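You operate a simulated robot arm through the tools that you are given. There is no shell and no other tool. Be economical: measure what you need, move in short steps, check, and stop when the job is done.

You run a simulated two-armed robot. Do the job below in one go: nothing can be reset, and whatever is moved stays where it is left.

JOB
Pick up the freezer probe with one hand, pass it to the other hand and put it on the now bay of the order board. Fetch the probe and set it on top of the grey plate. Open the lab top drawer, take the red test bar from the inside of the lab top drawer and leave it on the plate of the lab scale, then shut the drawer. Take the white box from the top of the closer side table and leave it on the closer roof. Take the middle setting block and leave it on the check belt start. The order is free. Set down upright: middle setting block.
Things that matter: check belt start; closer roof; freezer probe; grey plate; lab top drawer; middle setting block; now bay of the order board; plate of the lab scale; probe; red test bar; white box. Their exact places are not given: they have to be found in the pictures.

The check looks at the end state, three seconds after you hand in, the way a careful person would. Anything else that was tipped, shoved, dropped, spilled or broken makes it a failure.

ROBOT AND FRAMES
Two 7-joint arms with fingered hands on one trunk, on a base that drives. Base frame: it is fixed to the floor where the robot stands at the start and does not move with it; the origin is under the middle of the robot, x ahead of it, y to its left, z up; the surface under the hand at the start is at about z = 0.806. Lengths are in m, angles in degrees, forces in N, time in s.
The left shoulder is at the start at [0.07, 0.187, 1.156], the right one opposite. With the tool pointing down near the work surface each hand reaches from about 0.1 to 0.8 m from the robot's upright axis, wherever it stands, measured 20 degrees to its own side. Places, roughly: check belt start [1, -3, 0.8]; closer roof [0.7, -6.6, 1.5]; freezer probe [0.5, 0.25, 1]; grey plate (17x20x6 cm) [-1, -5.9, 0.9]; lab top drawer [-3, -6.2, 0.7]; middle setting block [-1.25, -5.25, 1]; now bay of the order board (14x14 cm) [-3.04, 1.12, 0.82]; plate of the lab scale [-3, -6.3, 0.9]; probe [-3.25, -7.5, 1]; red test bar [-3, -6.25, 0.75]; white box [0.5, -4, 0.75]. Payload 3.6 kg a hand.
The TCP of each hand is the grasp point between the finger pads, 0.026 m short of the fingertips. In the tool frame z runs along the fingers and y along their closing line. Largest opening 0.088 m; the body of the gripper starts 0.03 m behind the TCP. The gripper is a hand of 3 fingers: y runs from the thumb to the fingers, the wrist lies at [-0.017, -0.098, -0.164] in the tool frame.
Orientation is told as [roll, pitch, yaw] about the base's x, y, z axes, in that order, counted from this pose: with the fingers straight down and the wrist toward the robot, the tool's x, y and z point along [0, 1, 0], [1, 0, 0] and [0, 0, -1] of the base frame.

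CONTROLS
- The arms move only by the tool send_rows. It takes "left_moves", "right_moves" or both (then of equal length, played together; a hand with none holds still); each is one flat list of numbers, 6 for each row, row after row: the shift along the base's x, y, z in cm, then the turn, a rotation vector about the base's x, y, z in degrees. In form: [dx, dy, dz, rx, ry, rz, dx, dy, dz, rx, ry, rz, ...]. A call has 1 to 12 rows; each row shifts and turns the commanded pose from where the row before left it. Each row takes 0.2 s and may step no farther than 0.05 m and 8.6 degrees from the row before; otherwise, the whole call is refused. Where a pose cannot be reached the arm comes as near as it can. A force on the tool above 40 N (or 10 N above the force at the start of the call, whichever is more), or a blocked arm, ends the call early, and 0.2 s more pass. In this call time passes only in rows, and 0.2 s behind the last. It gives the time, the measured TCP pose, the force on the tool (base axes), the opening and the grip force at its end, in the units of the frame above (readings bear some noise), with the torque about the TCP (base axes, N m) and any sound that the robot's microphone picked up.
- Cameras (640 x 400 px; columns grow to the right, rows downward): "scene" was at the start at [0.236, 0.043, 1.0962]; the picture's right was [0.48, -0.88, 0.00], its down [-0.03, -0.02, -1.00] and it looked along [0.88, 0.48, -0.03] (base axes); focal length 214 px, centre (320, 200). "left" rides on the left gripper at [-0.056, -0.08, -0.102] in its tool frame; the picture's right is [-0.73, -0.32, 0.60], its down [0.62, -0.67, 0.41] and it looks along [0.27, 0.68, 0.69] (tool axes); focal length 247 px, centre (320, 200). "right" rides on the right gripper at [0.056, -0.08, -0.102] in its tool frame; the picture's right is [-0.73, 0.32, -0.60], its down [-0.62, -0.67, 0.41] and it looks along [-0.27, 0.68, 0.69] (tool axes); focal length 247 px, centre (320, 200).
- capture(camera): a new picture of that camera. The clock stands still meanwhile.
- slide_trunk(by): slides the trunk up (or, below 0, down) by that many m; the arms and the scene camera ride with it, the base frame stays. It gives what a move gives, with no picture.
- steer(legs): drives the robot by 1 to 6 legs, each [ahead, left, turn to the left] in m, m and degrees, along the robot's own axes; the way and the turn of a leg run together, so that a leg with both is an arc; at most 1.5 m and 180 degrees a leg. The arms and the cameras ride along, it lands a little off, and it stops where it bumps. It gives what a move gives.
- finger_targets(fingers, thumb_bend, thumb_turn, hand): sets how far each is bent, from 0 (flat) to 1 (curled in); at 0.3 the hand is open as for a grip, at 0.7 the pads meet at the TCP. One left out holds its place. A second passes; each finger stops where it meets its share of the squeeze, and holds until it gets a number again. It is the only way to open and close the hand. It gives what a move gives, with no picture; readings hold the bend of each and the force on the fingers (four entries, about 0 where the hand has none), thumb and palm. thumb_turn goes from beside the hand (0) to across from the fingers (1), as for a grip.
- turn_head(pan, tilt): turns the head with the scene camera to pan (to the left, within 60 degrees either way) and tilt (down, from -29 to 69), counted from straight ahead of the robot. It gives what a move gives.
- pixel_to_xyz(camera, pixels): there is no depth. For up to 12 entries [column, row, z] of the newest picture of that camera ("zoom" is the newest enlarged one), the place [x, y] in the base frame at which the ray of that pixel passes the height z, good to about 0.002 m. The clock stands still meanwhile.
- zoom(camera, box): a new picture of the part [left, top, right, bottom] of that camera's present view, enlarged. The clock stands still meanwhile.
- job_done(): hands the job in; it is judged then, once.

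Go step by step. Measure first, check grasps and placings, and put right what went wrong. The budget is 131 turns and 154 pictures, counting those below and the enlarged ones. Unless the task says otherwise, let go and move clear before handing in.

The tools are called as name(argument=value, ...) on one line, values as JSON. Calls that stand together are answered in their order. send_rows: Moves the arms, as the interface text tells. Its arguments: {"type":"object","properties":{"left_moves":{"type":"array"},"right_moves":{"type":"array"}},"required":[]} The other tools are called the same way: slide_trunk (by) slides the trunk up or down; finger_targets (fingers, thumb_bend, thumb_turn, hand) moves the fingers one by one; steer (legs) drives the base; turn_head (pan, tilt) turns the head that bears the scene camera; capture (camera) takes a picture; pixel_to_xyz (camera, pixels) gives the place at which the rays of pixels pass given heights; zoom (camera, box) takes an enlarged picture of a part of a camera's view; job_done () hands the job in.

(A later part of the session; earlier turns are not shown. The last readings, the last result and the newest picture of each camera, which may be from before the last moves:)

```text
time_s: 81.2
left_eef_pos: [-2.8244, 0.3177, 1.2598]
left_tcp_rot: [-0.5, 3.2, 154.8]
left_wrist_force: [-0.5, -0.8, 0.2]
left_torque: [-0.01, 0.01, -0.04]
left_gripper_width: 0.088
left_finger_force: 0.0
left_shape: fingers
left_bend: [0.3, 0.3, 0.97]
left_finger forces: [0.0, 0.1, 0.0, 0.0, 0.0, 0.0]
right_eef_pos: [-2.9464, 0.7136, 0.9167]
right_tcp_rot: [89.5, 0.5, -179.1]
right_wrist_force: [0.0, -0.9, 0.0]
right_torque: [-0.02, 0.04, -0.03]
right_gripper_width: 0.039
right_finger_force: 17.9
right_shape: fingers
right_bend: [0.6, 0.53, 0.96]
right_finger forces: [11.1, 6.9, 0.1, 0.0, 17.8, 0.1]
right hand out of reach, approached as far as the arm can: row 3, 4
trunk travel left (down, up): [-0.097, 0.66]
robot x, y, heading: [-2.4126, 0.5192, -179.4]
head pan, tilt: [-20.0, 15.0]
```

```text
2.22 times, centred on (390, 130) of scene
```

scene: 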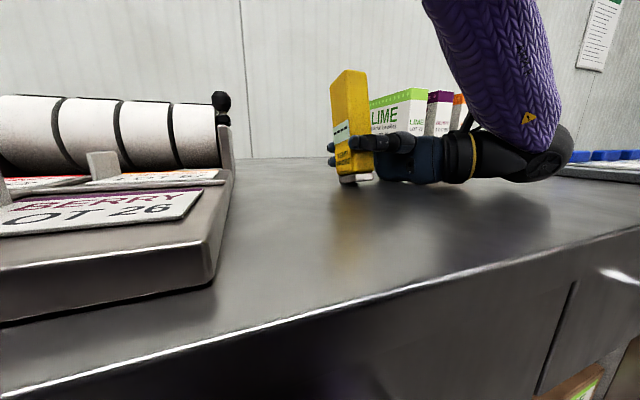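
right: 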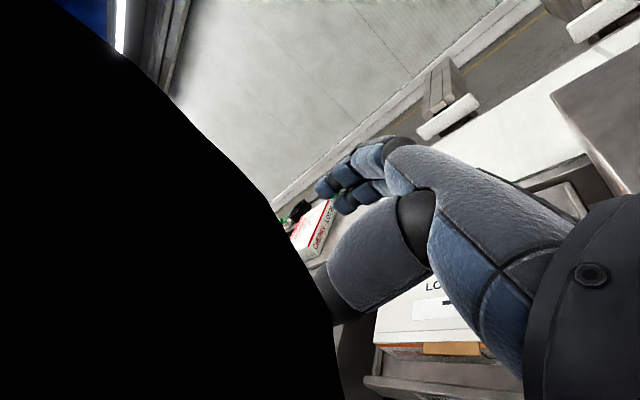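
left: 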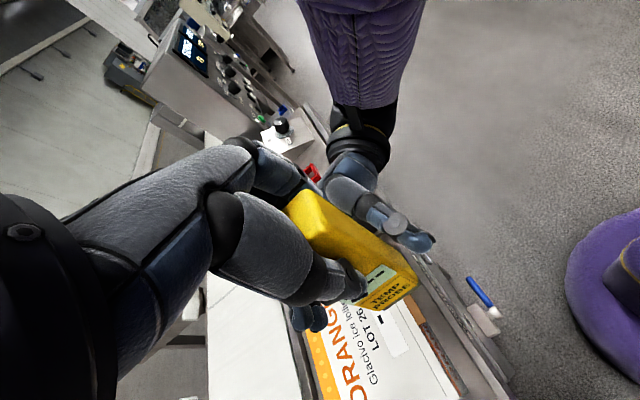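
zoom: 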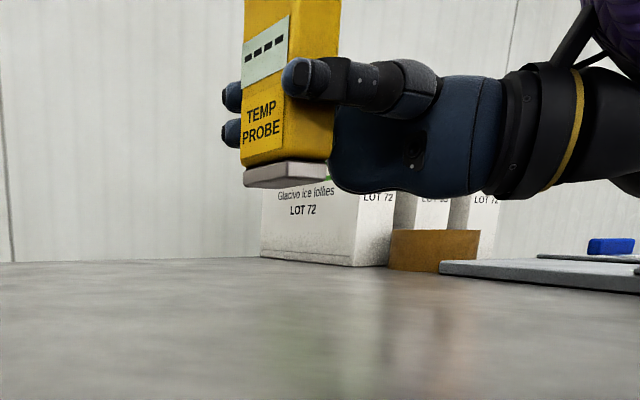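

The palm's underside is level with the probe's base, so standing it this way is not practical; I'll instead lay it flat in the bay with the tool pointing down. First raise the trunk again.

slide_trunk(by=0.2)

send_rows(right_moves=[2, 3, 1, 0, 0, 0, 2, 4, 1, 0, 0, 0, 0, 4, 1, 0, 0, 0, 0, 2, 0, 0, 0, 0])

capture(camera="scene")

```text
time_s: 83.4
left_eef_pos: [-2.826, 0.317, 1.4593]
left_tcp_rot: [-0.6, 3.2, 154.7]
left_wrist_force: [-0.3, 0.4, 0.4]
left_torque: [-0.02, 0.04, 0.0]
left_gripper_width: 0.088
left_finger_force: 0.1
left_shape: fingers
left_bend: [0.3, 0.3, 0.97]
left_finger forces: [0.1, 0.1, 0.0, 0.0, 0.1, 0.1]
right_eef_pos: [-2.9465, 0.7121, 1.1158]
right_tcp_rot: [89.9, 0.4, -179.1]
right_wrist_force: [0.4, -0.3, -0.3]
right_torque: [0.01, 0.05, 0.0]
right_gripper_width: 0.0391
right_finger_force: 17.9
right_shape: fingers
right_bend: [0.6, 0.53, 0.96]
right_finger forces: [11.0, 6.8, 0.0, 0.1, 17.8, 0.1]
trunk travel left (down, up): [-0.297, 0.46]
robot x, y, heading: [-2.4156, 0.5233, -179.5]
head pan, tilt: [-20.0, 15.0]
```

```text
time_s: 84.4
left_eef_pos: [-2.8256, 0.3174, 1.4593]
left_tcp_rot: [-0.5, 3.0, 154.6]
left_wrist_force: [1.2, 0.6, 0.7]
left_torque: [0.04, -0.03, -0.03]
left_gripper_width: 0.0881
left_finger_force: 0.1
left_shape: fingers
left_bend: [0.3, 0.3, 0.97]
left_finger forces: [0.0, 0.0, 0.0, 0.1, 0.0, 0.0]
right_eef_pos: [-2.9079, 0.8411, 1.1474]
right_tcp_rot: [89.9, 0.3, -179.1]
right_wrist_force: [0.6, 0.3, -1.5]
right_torque: [0.01, 0.04, -0.01]
right_gripper_width: 0.0392
right_finger_force: 17.8
right_shape: fingers
right_bend: [0.6, 0.53, 0.96]
right_finger forces: [10.7, 6.7, 0.1, 0.0, 17.4, 0.0]
trunk travel left (down, up): [-0.297, 0.46]
robot x, y, heading: [-2.4153, 0.5237, -179.9]
head pan, tilt: [-20.0, 15.0]
```

```text
101 pictures are left
```

scene: 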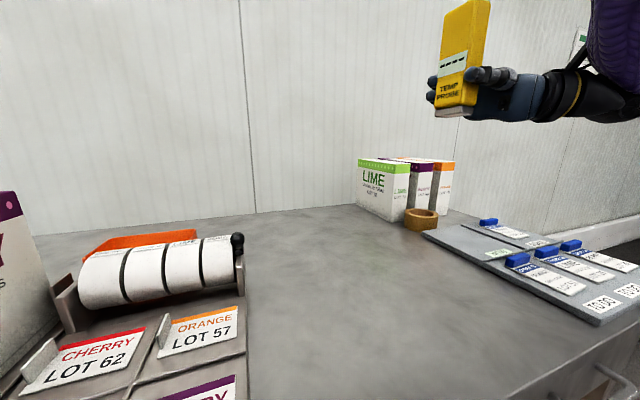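

The probe is firmly held. Now I roll the right hand to tool-down (11 rows) at this height.

send_rows(right_moves=[0.5, 1, 0, 8.2, 0, 0, 0.5, 1, 0, 8.2, 0, 0, 0, 1, 0, 8.2, 0, 0, 0, 0, 0, 8.2, 0, 0, 0, 0, 0, 8.2, 0, 0, 0, 0, 0, 8.2, 0, 0, 0, 0, 0, 8.2, 0, 0, 0, 0, 0, 8.2, 0, 0, 0, 0, 0, 8.2, 0, 0, 0, 0, 0, 8.2, 0, 0, 0, 0, 0, 7.9, 0, 0])

capture(camera="scene")

capture(camera="right")

```text
time_s: 86.8
left_eef_pos: [-2.8239, 0.3155, 1.4594]
left_tcp_rot: [-0.6, 3.1, 154.6]
left_wrist_force: [0.3, -0.8, 0.1]
left_torque: [0.0, -0.02, 0.02]
left_gripper_width: 0.0881
left_finger_force: 0.1
left_shape: fingers
left_bend: [0.3, 0.3, 0.97]
left_finger forces: [0.0, 0.0, 0.1, 0.1, 0.0, 0.0]
right_eef_pos: [-2.9121, 0.8919, 1.151]
right_tcp_rot: [-0.2, 1.1, 179.9]
right_wrist_force: [-0.2, 1.2, -2.0]
right_torque: [0.05, -0.02, 0.0]
right_gripper_width: 0.0391
right_finger_force: 16.7
right_shape: fingers
right_bend: [0.6, 0.53, 0.96]
right_finger forces: [10.0, 6.7, 0.0, 0.0, 16.4, 0.0]
right hand out of reach, approached as far as the arm can: row 9, 10
trunk travel left (down, up): [-0.297, 0.46]
robot x, y, heading: [-2.4113, 0.5228, -179.7]
head pan, tilt: [-20.0, 15.0]
```

```text
100 pictures are left
```

scene: 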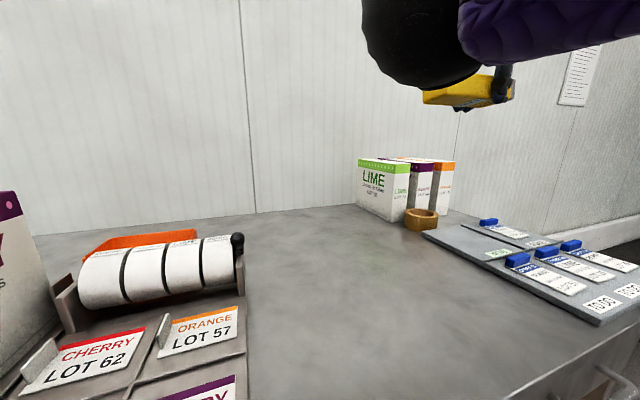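

```text
99 pictures are left
```

right: 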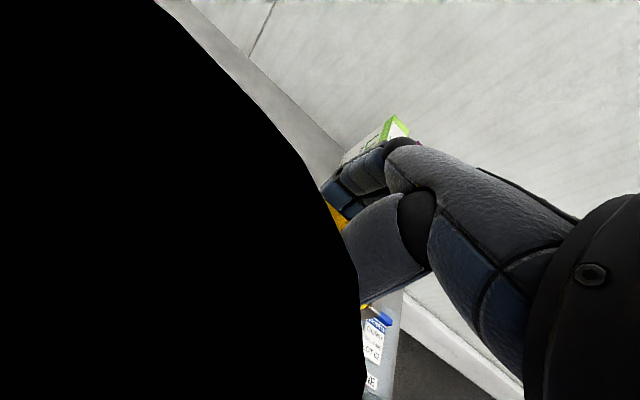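

Probe is now horizontal in the tool-down hand. I sidestep right 0.28 m so the bay lies in front of the right arm, and look at the board.

steer(legs=[[0, -0.28, 0]])

turn_head(pan=-25, tilt=32)

capture(camera="scene")

zoom(camera="scene", box=[240, 80, 460, 230])

```text
time_s: 88.8
left_eef_pos: [-2.8275, 0.5983, 1.4588]
left_tcp_rot: [-0.5, 3.1, 154.8]
left_wrist_force: [-0.3, 0.9, 0.0]
left_torque: [-0.05, -0.02, 0.0]
left_gripper_width: 0.0879
left_finger_force: 0.1
left_shape: fingers
left_bend: [0.3, 0.3, 0.97]
left_finger forces: [0.1, 0.0, 0.0, 0.0, 0.1, 0.0]
right_eef_pos: [-2.9152, 1.1724, 1.15]
right_tcp_rot: [0.0, 1.0, 180.1]
right_wrist_force: [-0.3, 0.1, -2.0]
right_torque: [0.06, 0.01, 0.03]
right_gripper_width: 0.0392
right_finger_force: 16.7
right_shape: fingers
right_bend: [0.6, 0.53, 0.96]
right_finger forces: [9.9, 6.7, 0.0, 0.0, 16.5, 0.0]
trunk travel left (down, up): [-0.297, 0.46]
robot x, y, heading: [-2.4131, 0.8025, -179.2]
head pan, tilt: [-20.0, 15.0]
```

```text
time_s: 89.6
left_eef_pos: [-2.8272, 0.598, 1.4588]
left_tcp_rot: [-0.5, 3.1, 154.9]
left_wrist_force: [-0.2, -0.7, -0.3]
left_torque: [0.01, -0.04, -0.01]
left_gripper_width: 0.0878
left_finger_force: 0.0
left_shape: fingers
left_bend: [0.3, 0.3, 0.97]
left_finger forces: [0.1, 0.0, 0.0, 0.1, 0.1, 0.1]
right_eef_pos: [-2.9167, 1.1723, 1.1497]
right_tcp_rot: [0.0, 1.0, 180.0]
right_wrist_force: [0.3, 0.1, -0.8]
right_torque: [0.01, 0.01, 0.03]
right_gripper_width: 0.0391
right_finger_force: 16.6
right_shape: fingers
right_bend: [0.6, 0.53, 0.96]
right_finger forces: [9.9, 6.7, 0.0, 0.1, 16.5, 0.1]
trunk travel left (down, up): [-0.297, 0.46]
robot x, y, heading: [-2.4177, 0.8, -179.7]
head pan, tilt: [-25.0, 32.0]
```

```text
98 pictures are left
```

scene: 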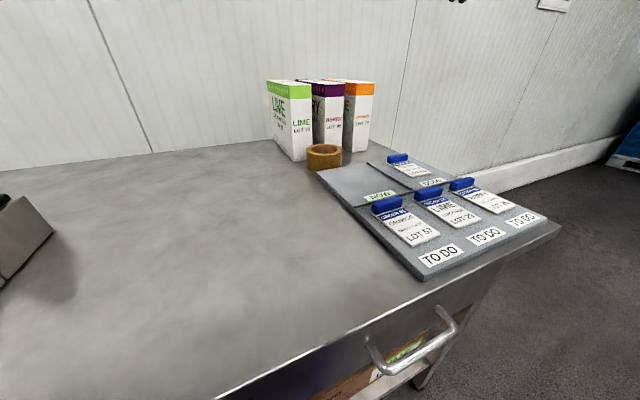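

```text
2.67 times, centred on (350, 155) of scene
```

zoom: 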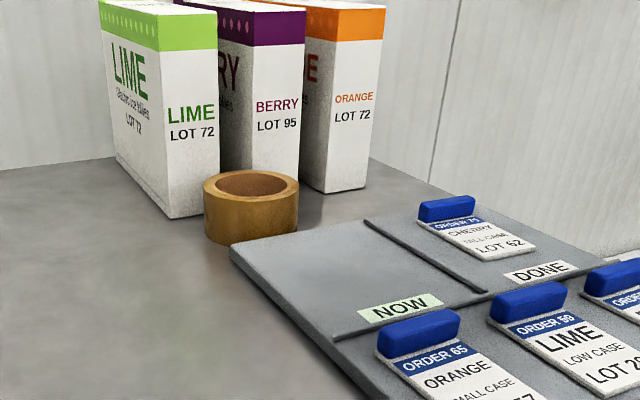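

pixel_to_xyz(camera="zoom", pixels=[[232, 250, 0.818], [365, 222, 0.818], [485, 292, 0.818], [335, 335, 0.818], [298, 190, 0.85], [205, 235, 0.806], [375, 345, 0.84], [480, 300, 0.84], [418, 205, 0.85]])

```text
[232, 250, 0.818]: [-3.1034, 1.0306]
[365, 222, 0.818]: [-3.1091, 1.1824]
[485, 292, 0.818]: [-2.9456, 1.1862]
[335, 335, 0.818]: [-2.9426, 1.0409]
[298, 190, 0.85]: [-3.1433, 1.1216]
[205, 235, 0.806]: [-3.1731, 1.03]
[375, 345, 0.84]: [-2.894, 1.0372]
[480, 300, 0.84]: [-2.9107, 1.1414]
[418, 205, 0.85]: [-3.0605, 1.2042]
```

The NOW bay spans x -3.105..-2.945, y 1.035..1.184. I move over it (TCP (-3.028, 1.128)) and descend to z≈0.92.

send_rows(right_moves=[-3.7, -1.5, 0, 0, 0, 0, -3.7, -1.5, 0, 0, 0, 0, -3.7, -1.4, 0, 0, 0, 0, 0, 0, -4, 0, 0, 0, 0, 0, -4, 0, 0, 0, 0, 0, -4, 0, 0, 0, 0, 0, -4, 0, 0, 0, 0, 0, -4, 0, 0, 0, 0, 0, -3, 0, 0, 0])

capture(camera="scene")

capture(camera="right")

```text
time_s: 91.6
left_eef_pos: [-2.8264, 0.5973, 1.4593]
left_tcp_rot: [-0.6, 3.2, 154.9]
left_wrist_force: [-0.6, -0.2, -0.4]
left_torque: [0.0, -0.02, 0.01]
left_gripper_width: 0.0883
left_finger_force: 0.1
left_shape: fingers
left_bend: [0.3, 0.3, 0.97]
left_finger forces: [0.0, 0.0, 0.1, 0.0, 0.1, 0.0]
right_eef_pos: [-3.0254, 1.1284, 0.9185]
right_tcp_rot: [0.0, 0.9, 179.9]
right_wrist_force: [0.0, -1.2, -2.2]
right_torque: [0.07, -0.03, 0.01]
right_gripper_width: 0.0388
right_finger_force: 15.5
right_shape: fingers
right_bend: [0.6, 0.53, 0.96]
right_finger forces: [9.3, 6.1, 0.0, 0.0, 15.2, 0.1]
trunk travel left (down, up): [-0.297, 0.46]
robot x, y, heading: [-2.4152, 0.8015, -179.5]
head pan, tilt: [-25.0, 32.0]
```

```text
96 pictures are left
```

scene: 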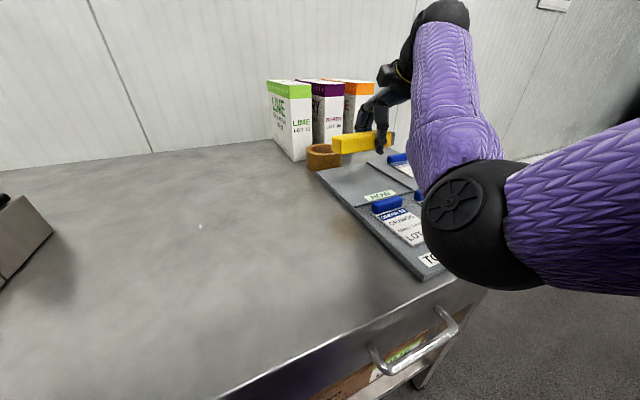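

```text
95 pictures are left
```

right: 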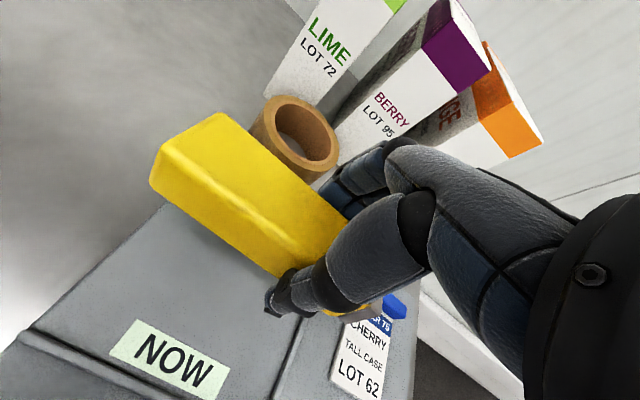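

The probe is above the NOW bay; the elbow hangs low near the bench edge (≈z 0.95), still clear. I lower 4 cm and look.

send_rows(right_moves=[-0.2, 0, -2, 0, 0, 0, 0, 0, -2, 0, 0, 0])

capture(camera="scene")

capture(camera="right")

```text
time_s: 92.2
left_eef_pos: [-2.8266, 0.5972, 1.4597]
left_tcp_rot: [-0.5, 3.2, 155.0]
left_wrist_force: [-0.2, -0.4, -0.3]
left_torque: [-0.01, 0.0, -0.01]
left_gripper_width: 0.088
left_finger_force: 0.0
left_shape: fingers
left_bend: [0.3, 0.3, 0.97]
left_finger forces: [0.1, 0.0, 0.0, 0.0, 0.0, 0.1]
right_eef_pos: [-3.0288, 1.1279, 0.878]
right_tcp_rot: [0.0, 1.1, -180.0]
right_wrist_force: [0.8, 0.8, -2.3]
right_torque: [0.02, 0.01, 0.0]
right_gripper_width: 0.039
right_finger_force: 15.4
right_shape: fingers
right_bend: [0.6, 0.53, 0.96]
right_finger forces: [9.2, 6.2, 0.0, 0.1, 15.2, 0.1]
trunk travel left (down, up): [-0.297, 0.46]
robot x, y, heading: [-2.4207, 0.8024, -179.3]
head pan, tilt: [-25.0, 32.0]
```

```text
94 pictures are left
```

scene: 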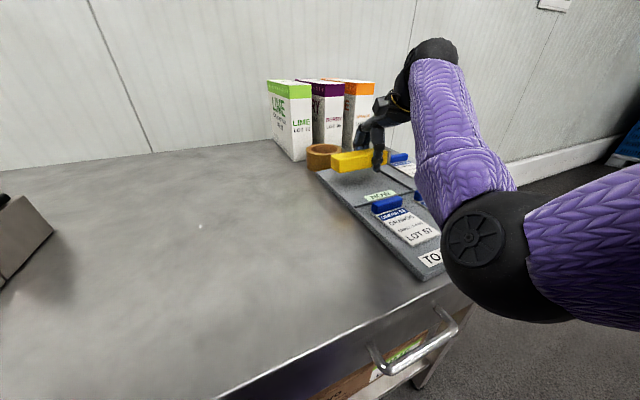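

```text
93 pictures are left
```

right: 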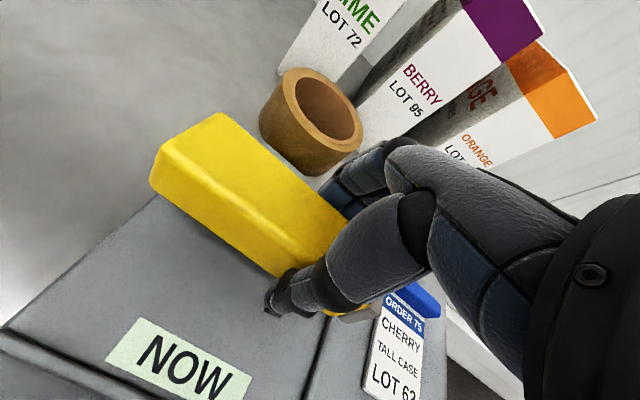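

The elbow moves outward and stays clear. I descend further until near contact.

send_rows(right_moves=[0.4, 0, -1.2, 0, 0, 0, 0, 0, -1.2, 0, 0, 0, 0, 0, -0.5, 0, 0, 0, 0, 0, -0.5, 0, 0, 0])

capture(camera="right")

zoom(camera="scene", box=[290, 100, 450, 240])

```text
time_s: 93.2
left_eef_pos: [-2.8262, 0.5966, 1.46]
left_tcp_rot: [-0.5, 3.1, 154.9]
left_wrist_force: [0.4, 0.3, 0.2]
left_torque: [-0.01, -0.01, 0.0]
left_gripper_width: 0.0881
left_finger_force: 0.0
left_shape: fingers
left_bend: [0.3, 0.3, 0.97]
left_finger forces: [0.1, 0.1, 0.1, 0.1, 0.0, 0.0]
right_eef_pos: [-3.025, 1.128, 0.8469]
right_tcp_rot: [-0.2, 0.7, 180.0]
right_wrist_force: [0.5, 0.8, 5.3]
right_torque: [0.05, 0.13, -0.03]
right_gripper_width: 0.0391
right_finger_force: 18.8
right_shape: fingers
right_bend: [0.6, 0.53, 0.96]
right_finger forces: [13.3, 8.7, 0.0, 0.1, 16.1, 0.1]
trunk travel left (down, up): [-0.297, 0.46]
robot x, y, heading: [-2.4169, 0.8041, -179.3]
head pan, tilt: [-25.0, 32.0]
```

```text
92 pictures are left
```

right: 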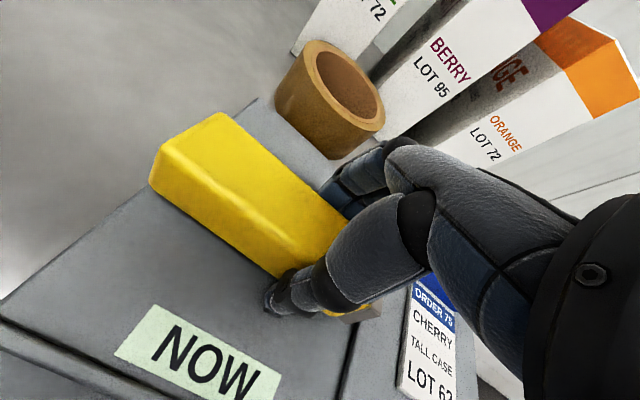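

```text
2.86 times, centred on (370, 170) of scene
```

zoom: 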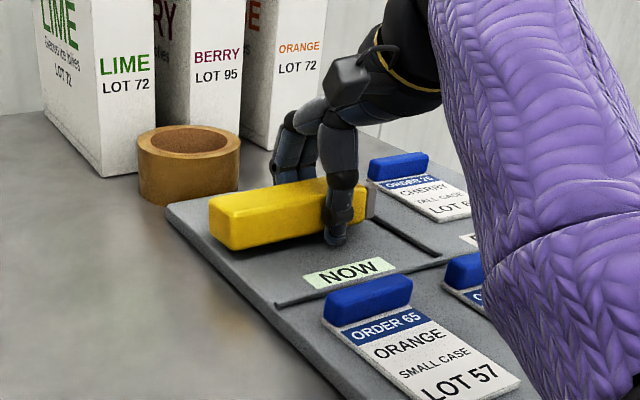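

The fingertips touch the bay (5 N), probe ≈1 cm above it, inside the bay. I open the hand.

finger_targets(hand="right", fingers=0.45, thumb_bend=0.4)

send_rows(right_moves=[0, 0, 2, 0, 0, 0, 0, 0, 4, 0, 0, 0, 0, 0, 4.5, 0, 0, 0, 0, 0, 4.5, 0, 0, 0, 0, 0, 4.5, 0, 0, 0])

capture(camera="scene")

zoom(camera="scene", box=[290, 100, 450, 240])

```text
time_s: 94.2
left_eef_pos: [-2.8256, 0.5967, 1.4592]
left_tcp_rot: [-0.6, 3.1, 154.9]
left_wrist_force: [0.2, -0.3, -0.3]
left_torque: [-0.02, 0.01, 0.02]
left_gripper_width: 0.0879
left_finger_force: 0.1
left_shape: fingers
left_bend: [0.3, 0.3, 0.97]
left_finger forces: [0.0, 0.1, 0.0, 0.1, 0.1, 0.0]
right_eef_pos: [-3.0248, 1.1287, 0.8462]
right_tcp_rot: [0.0, 1.0, 180.0]
right_wrist_force: [1.8, 0.3, 6.2]
right_torque: [0.01, 0.16, -0.03]
right_gripper_width: 0.0599
right_finger_force: 2.6
right_shape: fingers
right_bend: [0.46, 0.4, 0.97]
right_finger forces: [3.0, 2.4, 0.0, 0.0, 0.0, 0.0]
trunk travel left (down, up): [-0.297, 0.46]
robot x, y, heading: [-2.4157, 0.8016, -179.4]
head pan, tilt: [-25.0, 32.0]
```

```text
time_s: 95.4
left_eef_pos: [-2.8265, 0.5976, 1.4593]
left_tcp_rot: [-0.5, 3.2, 154.9]
left_wrist_force: [0.5, 0.1, -0.6]
left_torque: [-0.02, 0.03, 0.0]
left_gripper_width: 0.0879
left_finger_force: 0.1
left_shape: fingers
left_bend: [0.3, 0.3, 0.97]
left_finger forces: [0.0, 0.0, 0.0, 0.0, 0.1, 0.0]
right_eef_pos: [-3.0229, 1.13, 1.0418]
right_tcp_rot: [0.0, 0.9, 180.1]
right_wrist_force: [0.3, 0.7, -0.2]
right_torque: [0.01, -0.01, -0.01]
right_gripper_width: 0.061
right_finger_force: 0.2
right_shape: fingers
right_bend: [0.45, 0.4, 0.97]
right_finger forces: [0.0, 0.1, 0.1, 0.0, 0.1, 0.0]
trunk travel left (down, up): [-0.297, 0.46]
robot x, y, heading: [-2.4142, 0.8062, -179.7]
head pan, tilt: [-25.0, 32.0]
```

```text
90 pictures are left
```

scene: 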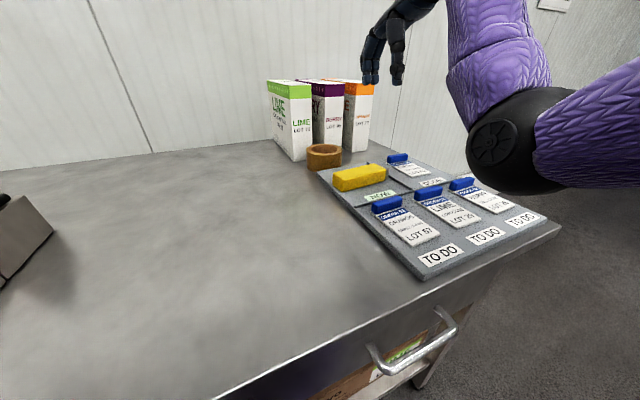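

```text
2.86 times, centred on (370, 170) of scene
```

zoom: 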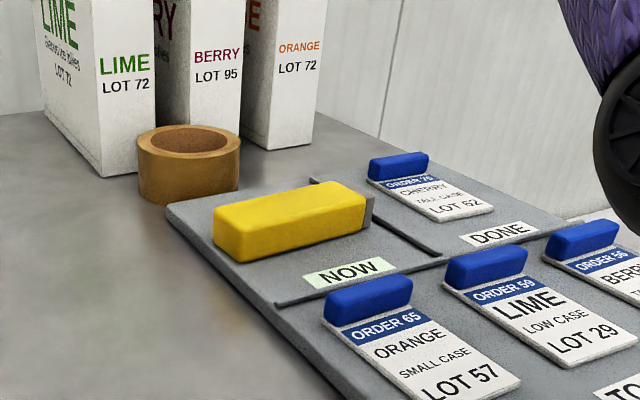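

The freezer probe lies inside the NOW bay and nothing else moved. Next: back off, turn to face -y and look along the way to the lab.

steer(legs=[[-0.9, 0, 0], [0, 0, 90]])

send_rows(right_moves=[0, 2, 4, 0, 0, 0, 0, 2, 4, 0, 0, 0, 0, 2, 3, 0, 0, 0])

turn_head(pan=0, tilt=10)

capture(camera="scene")

```text
time_s: 103.9
left_eef_pos: [-1.3142, 0.3975, 1.4593]
left_tcp_rot: [-0.5, 3.1, -115.8]
left_wrist_force: [-0.1, -0.6, 0.2]
left_torque: [-0.02, -0.01, 0.01]
left_gripper_width: 0.0881
left_finger_force: 0.2
left_shape: fingers
left_bend: [0.3, 0.3, 0.97]
left_finger forces: [0.0, 0.1, 0.0, 0.0, 0.0, 0.0]
right_eef_pos: [-1.8471, 0.2062, 1.0408]
right_tcp_rot: [0.0, 0.9, -90.4]
right_wrist_force: [-0.2, -0.1, 0.4]
right_torque: [0.0, 0.01, -0.01]
right_gripper_width: 0.0608
right_finger_force: 0.1
right_shape: fingers
right_bend: [0.45, 0.4, 0.97]
right_finger forces: [0.0, 0.1, 0.0, 0.0, 0.1, 0.0]
trunk travel left (down, up): [-0.297, 0.46]
robot x, y, heading: [-1.515, 0.8086, -90.0]
head pan, tilt: [-25.0, 32.0]
```

```text
time_s: 104.7
left_eef_pos: [-1.3146, 0.3988, 1.46]
left_tcp_rot: [-0.5, 3.1, -115.6]
left_wrist_force: [-0.2, 1.0, -0.1]
left_torque: [-0.01, 0.0, 0.01]
left_gripper_width: 0.088
left_finger_force: 0.1
left_shape: fingers
left_bend: [0.3, 0.3, 0.97]
left_finger forces: [0.0, 0.1, 0.0, 0.1, 0.1, 0.1]
right_eef_pos: [-1.8483, 0.2666, 1.1517]
right_tcp_rot: [-0.1, 1.0, -90.5]
right_wrist_force: [0.1, -0.3, -0.4]
right_torque: [0.01, -0.02, -0.03]
right_gripper_width: 0.0608
right_finger_force: 0.1
right_shape: fingers
right_bend: [0.45, 0.4, 0.97]
right_finger forces: [0.0, 0.0, 0.0, 0.0, 0.0, 0.0]
trunk travel left (down, up): [-0.297, 0.46]
robot x, y, heading: [-1.5186, 0.8114, -90.0]
head pan, tilt: [-25.0, 32.0]
```

```text
time_s: 105.6
left_eef_pos: [-1.3134, 0.3982, 1.4597]
left_tcp_rot: [-0.6, 3.1, -115.7]
left_wrist_force: [0.1, 0.7, -0.6]
left_torque: [0.02, -0.03, 0.02]
left_gripper_width: 0.0881
left_finger_force: 0.1
left_shape: fingers
left_bend: [0.3, 0.3, 0.97]
left_finger forces: [0.0, 0.1, 0.1, 0.1, 0.0, 0.0]
right_eef_pos: [-1.8491, 0.2656, 1.1522]
right_tcp_rot: [0.1, 0.9, -90.6]
right_wrist_force: [-0.4, -0.1, 0.0]
right_torque: [0.01, 0.01, 0.0]
right_gripper_width: 0.0611
right_finger_force: 0.1
right_shape: fingers
right_bend: [0.45, 0.4, 0.97]
right_finger forces: [0.0, 0.0, 0.0, 0.0, 0.1, 0.0]
trunk travel left (down, up): [-0.297, 0.46]
robot x, y, heading: [-1.5156, 0.8112, -89.8]
head pan, tilt: [0.0, 10.0]
```

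```text
88 pictures are left
```

scene: 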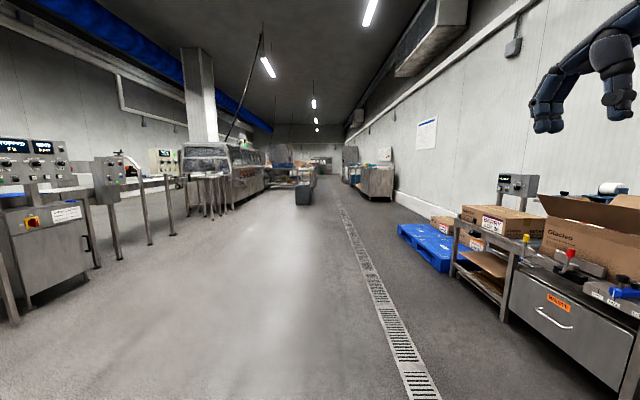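

The aisle is clear. Drive 4.6 m along it and look at the lab end.

steer(legs=[[1.5, -0.1, 0], [1.5, -0.1, 0], [1.5, 0, 0]])

turn_head(pan=-10, tilt=12)

capture(camera="scene")

zoom(camera="scene", box=[220, 100, 540, 300])

```text
refused: leg 1 is longer than a leg can be; nothing moved
```

```text
time_s: 106.3
left_eef_pos: [-1.3147, 0.3988, 1.4592]
left_tcp_rot: [-0.4, 3.1, -115.6]
left_wrist_force: [-0.3, 0.9, 0.0]
left_torque: [0.0, -0.02, 0.01]
left_gripper_width: 0.0883
left_finger_force: 0.2
left_shape: fingers
left_bend: [0.3, 0.3, 0.97]
left_finger forces: [0.0, 0.0, 0.0, 0.0, 0.0, 0.1]
right_eef_pos: [-1.8486, 0.2653, 1.1521]
right_tcp_rot: [0.0, 1.0, -90.5]
right_wrist_force: [0.7, 0.1, 0.1]
right_torque: [0.02, -0.02, 0.01]
right_gripper_width: 0.0611
right_finger_force: 0.0
right_shape: fingers
right_bend: [0.45, 0.4, 0.97]
right_finger forces: [0.0, 0.0, 0.0, 0.0, 0.0, 0.1]
trunk travel left (down, up): [-0.297, 0.46]
robot x, y, heading: [-1.5191, 0.8064, -89.8]
head pan, tilt: [-10.0, 12.0]
```

```text
87 pictures are left
```

scene: 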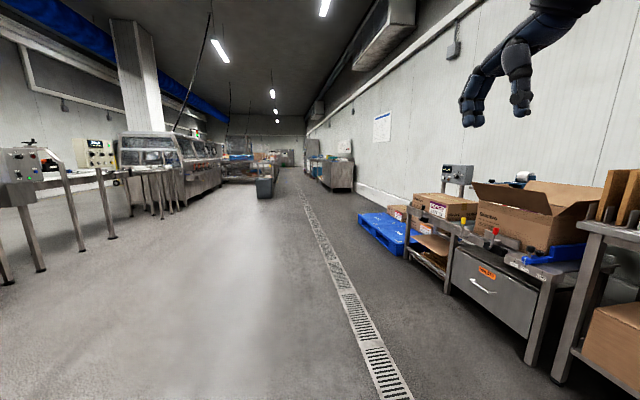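

```text
2.00 times, centred on (380, 200) of scene
```

zoom: 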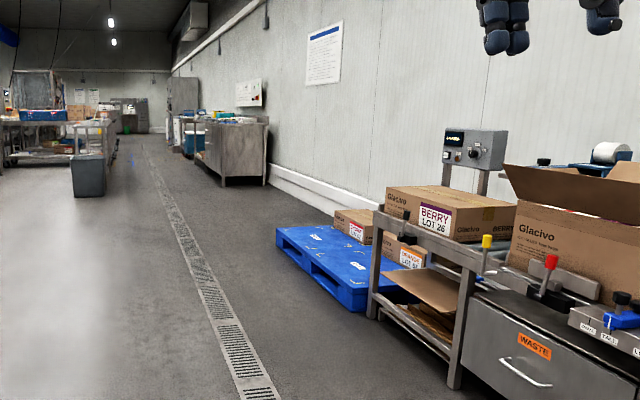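

pixel_to_xyz(camera="scene", pixels=[[258, 198, 0], [273, 198, 0], [332, 192, 0], [354, 191, 0], [325, 180, 0]])

steer(legs=[[1.45, -0.1, 0], [1.45, -0.1, 0], [1.1, -0.1, 0]])

capture(camera="scene")

```text
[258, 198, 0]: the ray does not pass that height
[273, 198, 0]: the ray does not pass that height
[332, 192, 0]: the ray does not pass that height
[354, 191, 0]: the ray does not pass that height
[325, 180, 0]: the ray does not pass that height
```

```text
time_s: 125.7
left_eef_pos: [-1.5627, -3.6087, 1.4602]
left_tcp_rot: [-0.5, 3.1, -115.4]
left_wrist_force: [0.0, -0.2, 0.1]
left_torque: [-0.01, -0.03, -0.01]
left_gripper_width: 0.0882
left_finger_force: 0.1
left_shape: fingers
left_bend: [0.3, 0.3, 0.97]
left_finger forces: [0.0, 0.0, 0.0, 0.0, 0.0, 0.0]
right_eef_pos: [-2.0982, -3.7419, 1.1496]
right_tcp_rot: [-0.1, 0.9, -90.3]
right_wrist_force: [0.1, 0.0, -0.1]
right_torque: [0.01, -0.03, -0.02]
right_gripper_width: 0.061
right_finger_force: 0.1
right_shape: fingers
right_bend: [0.45, 0.4, 0.97]
right_finger forces: [0.0, 0.1, 0.0, 0.0, 0.0, 0.0]
trunk travel left (down, up): [-0.297, 0.46]
robot x, y, heading: [-1.7629, -3.1932, -89.6]
head pan, tilt: [-10.0, 12.0]
```

```text
85 pictures are left
```

scene: 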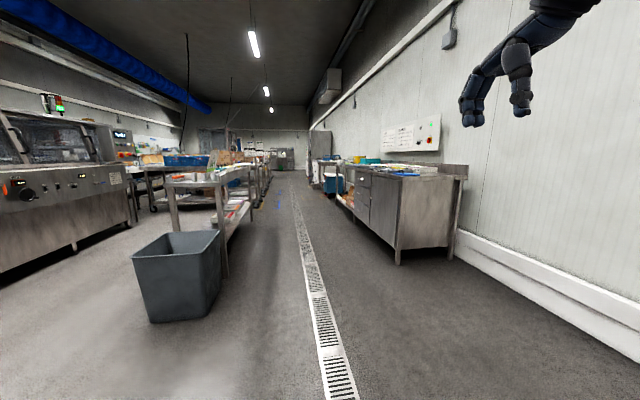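

pixel_to_xyz(camera="scene", pixels=[[398, 262, 0], [454, 258, 0], [352, 212, 0], [227, 275, 0], [224, 180, 0.9], [250, 172, 0.9], [215, 310, 0], [150, 320, 0]])

zoom(camera="scene", box=[290, 120, 480, 270])

zoom(camera="scene", box=[110, 120, 290, 260])

```text
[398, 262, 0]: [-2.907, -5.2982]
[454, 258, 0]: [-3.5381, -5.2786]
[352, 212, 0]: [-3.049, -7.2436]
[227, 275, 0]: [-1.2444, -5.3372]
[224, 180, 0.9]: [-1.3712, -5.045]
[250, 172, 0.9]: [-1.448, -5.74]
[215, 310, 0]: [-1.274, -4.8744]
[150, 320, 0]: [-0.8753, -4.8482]
```

```text
2.67 times, centred on (385, 195) of scene
```

zoom: 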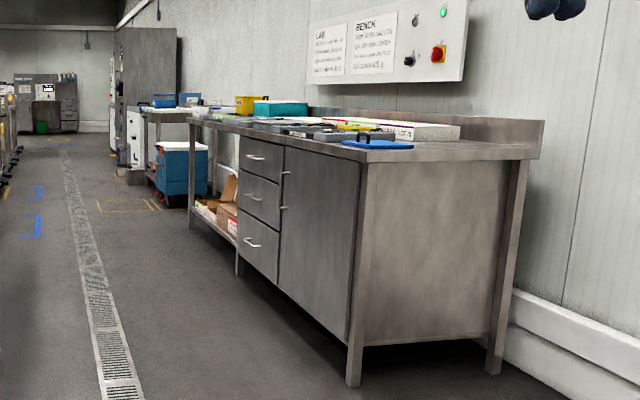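

```text
2.86 times, centred on (200, 190) of scene
```

zoom: 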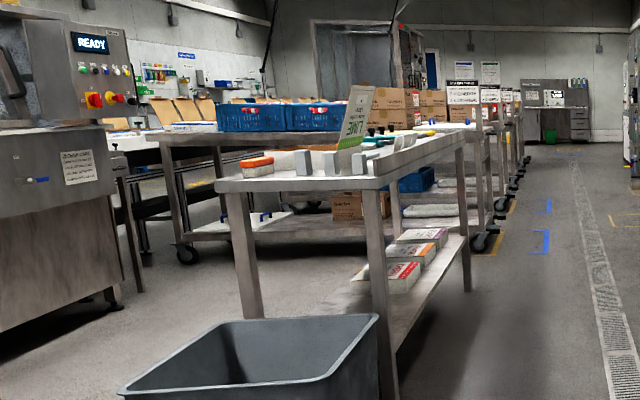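

The setting blocks stand on the table end (zoom (320,160)); lab counter front is at x≈-2.9. I drive down the aisle to (-2.1,-6.15) and turn to face the lab counter.

steer(legs=[[1.45, -0.17, 0], [1.45, -0.17, 0], [0, 0, -90]])

turn_head(pan=5, tilt=25)

capture(camera="scene")

```text
time_s: 143.4
left_eef_pos: [-2.4834, -6.2764, 1.4592]
left_tcp_rot: [-0.5, 3.2, 156.5]
left_wrist_force: [-0.4, 0.4, 0.4]
left_torque: [-0.01, 0.02, -0.01]
left_gripper_width: 0.0883
left_finger_force: 0.0
left_shape: fingers
left_bend: [0.3, 0.3, 0.97]
left_finger forces: [0.1, 0.0, 0.0, 0.0, 0.1, 0.1]
right_eef_pos: [-2.6343, -5.7464, 1.1506]
right_tcp_rot: [0.0, 0.9, -178.4]
right_wrist_force: [0.1, 0.2, 0.3]
right_torque: [0.04, -0.03, 0.01]
right_gripper_width: 0.0612
right_finger_force: 0.0
right_shape: fingers
right_bend: [0.45, 0.4, 0.97]
right_finger forces: [0.0, 0.0, 0.1, 0.0, 0.0, 0.1]
trunk travel left (down, up): [-0.297, 0.46]
robot x, y, heading: [-2.0791, -6.0631, -177.9]
head pan, tilt: [-10.0, 12.0]
```

```text
time_s: 144.1
left_eef_pos: [-2.4836, -6.2764, 1.4589]
left_tcp_rot: [-0.4, 3.1, 156.4]
left_wrist_force: [-0.3, -0.3, 0.0]
left_torque: [0.0, 0.01, -0.01]
left_gripper_width: 0.0879
left_finger_force: 0.0
left_shape: fingers
left_bend: [0.3, 0.3, 0.97]
left_finger forces: [0.1, 0.1, 0.0, 0.0, 0.1, 0.0]
right_eef_pos: [-2.6338, -5.7463, 1.151]
right_tcp_rot: [0.0, 1.0, -178.6]
right_wrist_force: [-0.9, 0.8, 0.2]
right_torque: [0.02, 0.0, 0.01]
right_gripper_width: 0.0608
right_finger_force: 0.1
right_shape: fingers
right_bend: [0.45, 0.4, 0.97]
right_finger forces: [0.0, 0.1, 0.0, 0.0, 0.0, 0.0]
trunk travel left (down, up): [-0.297, 0.46]
robot x, y, heading: [-2.078, -6.0637, -177.8]
head pan, tilt: [5.0, 25.0]
```

```text
82 pictures are left
```

scene: 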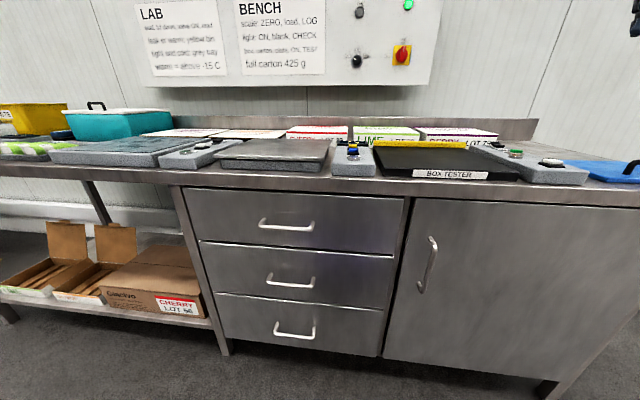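

The top lab drawer's handle is at (262–312,225) and the scale plate at (275,150). I measure them.

pixel_to_xyz(camera="scene", pixels=[[262, 220, 0.75], [312, 222, 0.75], [262, 220, 0.72], [312, 222, 0.72], [285, 228, 0.72], [175, 182, 0.8], [410, 192, 0.8], [218, 162, 0.87], [320, 165, 0.87], [240, 140, 0.87], [330, 140, 0.87]])

zoom(camera="scene", box=[150, 110, 430, 270])

```text
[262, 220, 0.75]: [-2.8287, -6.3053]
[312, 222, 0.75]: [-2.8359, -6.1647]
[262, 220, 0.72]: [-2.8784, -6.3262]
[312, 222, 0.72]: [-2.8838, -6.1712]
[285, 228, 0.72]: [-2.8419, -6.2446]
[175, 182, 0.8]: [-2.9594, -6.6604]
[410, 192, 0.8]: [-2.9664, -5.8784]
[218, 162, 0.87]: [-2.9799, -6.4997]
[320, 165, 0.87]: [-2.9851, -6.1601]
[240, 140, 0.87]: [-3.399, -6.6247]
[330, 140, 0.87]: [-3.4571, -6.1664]
```

```text
2.29 times, centred on (290, 190) of scene
```

zoom: 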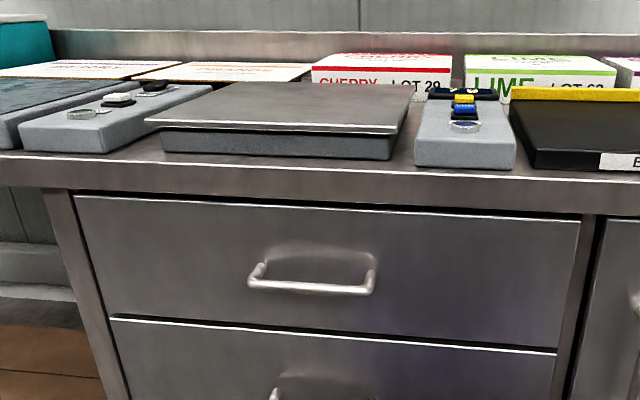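

The handle bar is at about (-2.865, -6.24, 0.728). I drive 0.24 m closer, square up, and bring the left hand down with a forward-tilted pose (pitch -50).

steer(legs=[[0.24, -0.02, -2.2]])

send_rows(left_moves=[0.8, 0.5, -4, 0, 0, 6.5, 0.8, 0.5, -4, 0, 0, 6.5, 0.8, 0, -4, 0, 0, 6.5, 0.8, 0, -4, 0, 0, 6, 0.8, 0, -4, 0, 7.5, 0, 0, 0, -4, 0, 7.5, 0, 0, 0, -4, 0, 7.5, 0, 0, 0, -4, 0, 7.5, 0, 0, 0, -4, 0, 7.5, 0, 0, 0, -4, 0, 7.5, 0, 0, 0, -4, 0, 7.5, 0])

turn_head(pan=10, tilt=40)

capture(camera="scene")

capture(camera="left")

```text
time_s: 145.9
left_eef_pos: [-2.7321, -6.242, 1.4593]
left_tcp_rot: [-0.6, 3.2, 154.1]
left_wrist_force: [0.9, 0.2, -0.5]
left_torque: [-0.01, -0.05, 0.02]
left_gripper_width: 0.0881
left_finger_force: 0.0
left_shape: fingers
left_bend: [0.3, 0.3, 0.97]
left_finger forces: [0.0, 0.1, 0.0, 0.1, 0.1, 0.0]
right_eef_pos: [-2.8598, -5.7081, 1.1497]
right_tcp_rot: [-0.1, 1.0, 179.2]
right_wrist_force: [1.5, -0.6, 0.7]
right_torque: [0.02, 0.0, -0.02]
right_gripper_width: 0.0611
right_finger_force: 0.0
right_shape: fingers
right_bend: [0.45, 0.4, 0.97]
right_finger forces: [0.0, 0.0, 0.0, 0.0, 0.1, 0.1]
trunk travel left (down, up): [-0.297, 0.46]
robot x, y, heading: [-2.316, -6.0439, 179.9]
head pan, tilt: [5.0, 25.0]
```

```text
time_s: 148.3
left_eef_pos: [-2.7987, -6.1964, 1.0736]
left_tcp_rot: [-0.1, -49.3, 179.3]
left_wrist_force: [0.1, -0.3, -0.8]
left_torque: [-0.03, -0.02, -0.01]
left_gripper_width: 0.0881
left_finger_force: 0.0
left_shape: fingers
left_bend: [0.3, 0.3, 0.97]
left_finger forces: [0.0, 0.1, 0.0, 0.0, 0.0, 0.0]
left hand out of reach, approached as far as the arm can: row 7, 8, 9, 10, 11
right_eef_pos: [-2.8581, -5.7088, 1.1508]
right_tcp_rot: [-0.2, 1.0, 179.2]
right_wrist_force: [0.1, 0.5, -0.5]
right_torque: [0.0, -0.01, -0.01]
right_gripper_width: 0.0612
right_finger_force: 0.0
right_shape: fingers
right_bend: [0.45, 0.4, 0.97]
right_finger forces: [0.0, 0.0, 0.0, 0.1, 0.0, 0.0]
trunk travel left (down, up): [-0.297, 0.46]
robot x, y, heading: [-2.3136, -6.0432, 179.9]
head pan, tilt: [5.0, 25.0]
```

```text
time_s: 149.1
left_eef_pos: [-2.7998, -6.196, 1.0751]
left_tcp_rot: [0.1, -49.2, 179.4]
left_wrist_force: [0.3, 0.7, -0.1]
left_torque: [0.0, 0.02, -0.04]
left_gripper_width: 0.0884
left_finger_force: 0.2
left_shape: fingers
left_bend: [0.3, 0.3, 0.97]
left_finger forces: [0.0, 0.0, 0.0, 0.0, 0.1, 0.0]
right_eef_pos: [-2.8584, -5.7093, 1.1522]
right_tcp_rot: [0.1, 0.9, 179.3]
right_wrist_force: [-0.7, 0.5, 0.1]
right_torque: [0.0, -0.02, -0.03]
right_gripper_width: 0.0609
right_finger_force: 0.0
right_shape: fingers
right_bend: [0.45, 0.4, 0.97]
right_finger forces: [0.0, 0.0, 0.1, 0.0, 0.0, 0.1]
trunk travel left (down, up): [-0.297, 0.46]
robot x, y, heading: [-2.3164, -6.0437, 180.1]
head pan, tilt: [10.0, 40.0]
```

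```text
80 pictures are left
```

scene: 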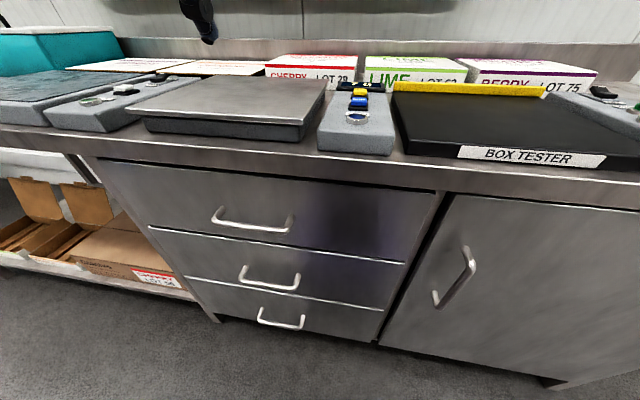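

```text
79 pictures are left
```

left: 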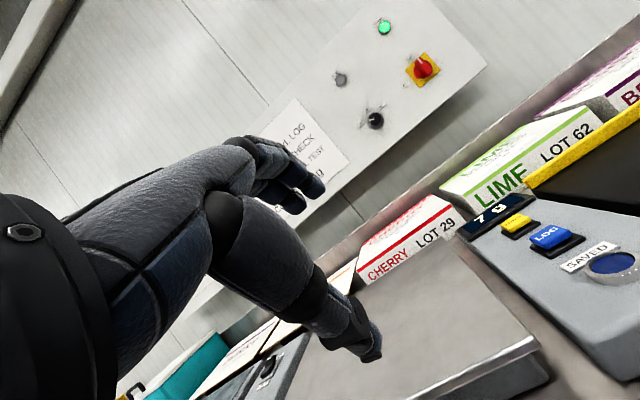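

The tilted pose bottoms out at z≈1.07, so I raise the right hand clear and lower the trunk by 0.29.

send_rows(right_moves=[0, 0, 4.5, 0, 0, 0, 0, 0, 4.5, 0, 0, 0, 0, 0, 4.5, 0, 0, 0, 0, 0, 4.5, 0, 0, 0, 0, 0, 4.5, 0, 0, 0], left_moves=[0.8, -0.5, 0, 0, -2, 0, 0.8, -0.5, 0, 0, -2, 0, 0.8, -0.5, 0, 0, -2, 0, 0.8, -0.5, 0, 0, -2, 0, 0, -0.5, 0, 0, -2, 0])

slide_trunk(by=-0.28)

turn_head(pan=15, tilt=20)

capture(camera="scene")

capture(camera="left")

```text
time_s: 150.3
left_eef_pos: [-2.7989, -6.2112, 1.0716]
left_tcp_rot: [-0.2, -39.3, 179.5]
left_wrist_force: [1.0, 0.3, -1.0]
left_torque: [-0.02, 0.02, -0.04]
left_gripper_width: 0.0883
left_finger_force: 0.1
left_shape: fingers
left_bend: [0.3, 0.3, 0.97]
left_finger forces: [0.0, 0.1, 0.0, 0.1, 0.0, 0.1]
left hand out of reach, approached as far as the arm can: row 1, 2, 3, 4
right_eef_pos: [-2.858, -5.7117, 1.3774]
right_tcp_rot: [-0.1, 0.9, 179.2]
right_wrist_force: [0.9, -0.7, 0.3]
right_torque: [0.02, -0.02, 0.03]
right_gripper_width: 0.0608
right_finger_force: 0.0
right_shape: fingers
right_bend: [0.45, 0.4, 0.97]
right_finger forces: [0.0, 0.1, 0.1, 0.1, 0.1, 0.0]
trunk travel left (down, up): [-0.297, 0.46]
robot x, y, heading: [-2.3192, -6.0466, 179.8]
head pan, tilt: [10.0, 40.0]
```

```text
time_s: 151.7
left_eef_pos: [-2.8344, -6.2081, 0.9062]
left_tcp_rot: [-1.3, -35.0, 179.8]
left_wrist_force: [8.6, -1.7, 21.0]
left_torque: [0.0, 1.36, 0.03]
left_gripper_width: 0.0981
left_finger_force: 10.4
left_shape: fingers
left_bend: [0.27, 0.3, 0.97]
left_finger forces: [8.3, 12.9, 0.0, 0.0, 0.0, 0.0]
right_eef_pos: [-2.8644, -5.7098, 1.2427]
right_tcp_rot: [0.0, 1.5, 179.2]
right_wrist_force: [0.0, 0.2, 0.0]
right_torque: [-0.01, -0.01, 0.02]
right_gripper_width: 0.0611
right_finger_force: 0.0
right_shape: fingers
right_bend: [0.45, 0.4, 0.97]
right_finger forces: [0.0, 0.0, 0.0, 0.2, 0.1, 0.1]
trunk travel left (down, up): [-0.169, 0.588]
robot x, y, heading: [-2.3181, -6.043, 179.9]
head pan, tilt: [10.0, 40.0]
stopped: the force on the tool passed its limit at 50 N (the readings are from after the stop); the commanded pose is now the measured one
```

```text
time_s: 152.6
left_eef_pos: [-2.834, -6.2086, 0.9038]
left_tcp_rot: [-1.0, -34.9, 179.9]
left_wrist_force: [10.6, 0.5, 25.6]
left_torque: [-0.05, 1.76, 0.02]
left_gripper_width: 0.0994
left_finger_force: 13.2
left_shape: fingers
left_bend: [0.27, 0.3, 0.97]
left_finger forces: [10.7, 15.3, 0.1, 0.0, 0.1, 0.0]
right_eef_pos: [-2.8608, -5.708, 1.2445]
right_tcp_rot: [0.0, 1.4, 179.2]
right_wrist_force: [-0.1, -0.4, 0.8]
right_torque: [0.02, 0.02, 0.0]
right_gripper_width: 0.061
right_finger_force: 0.1
right_shape: fingers
right_bend: [0.45, 0.4, 0.97]
right_finger forces: [0.0, 0.0, 0.0, 0.0, 0.1, 0.1]
trunk travel left (down, up): [-0.169, 0.588]
robot x, y, heading: [-2.3144, -6.0398, 179.7]
head pan, tilt: [15.0, 20.0]
```

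```text
78 pictures are left
```

scene: 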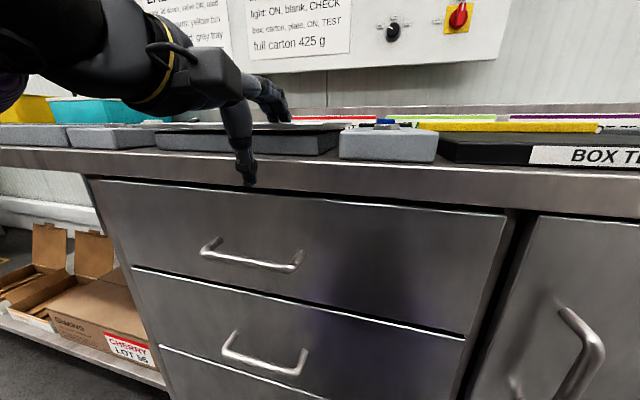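

```text
77 pictures are left
```

left: 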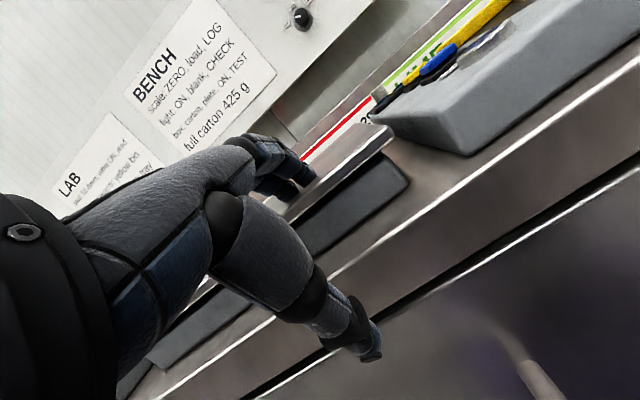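

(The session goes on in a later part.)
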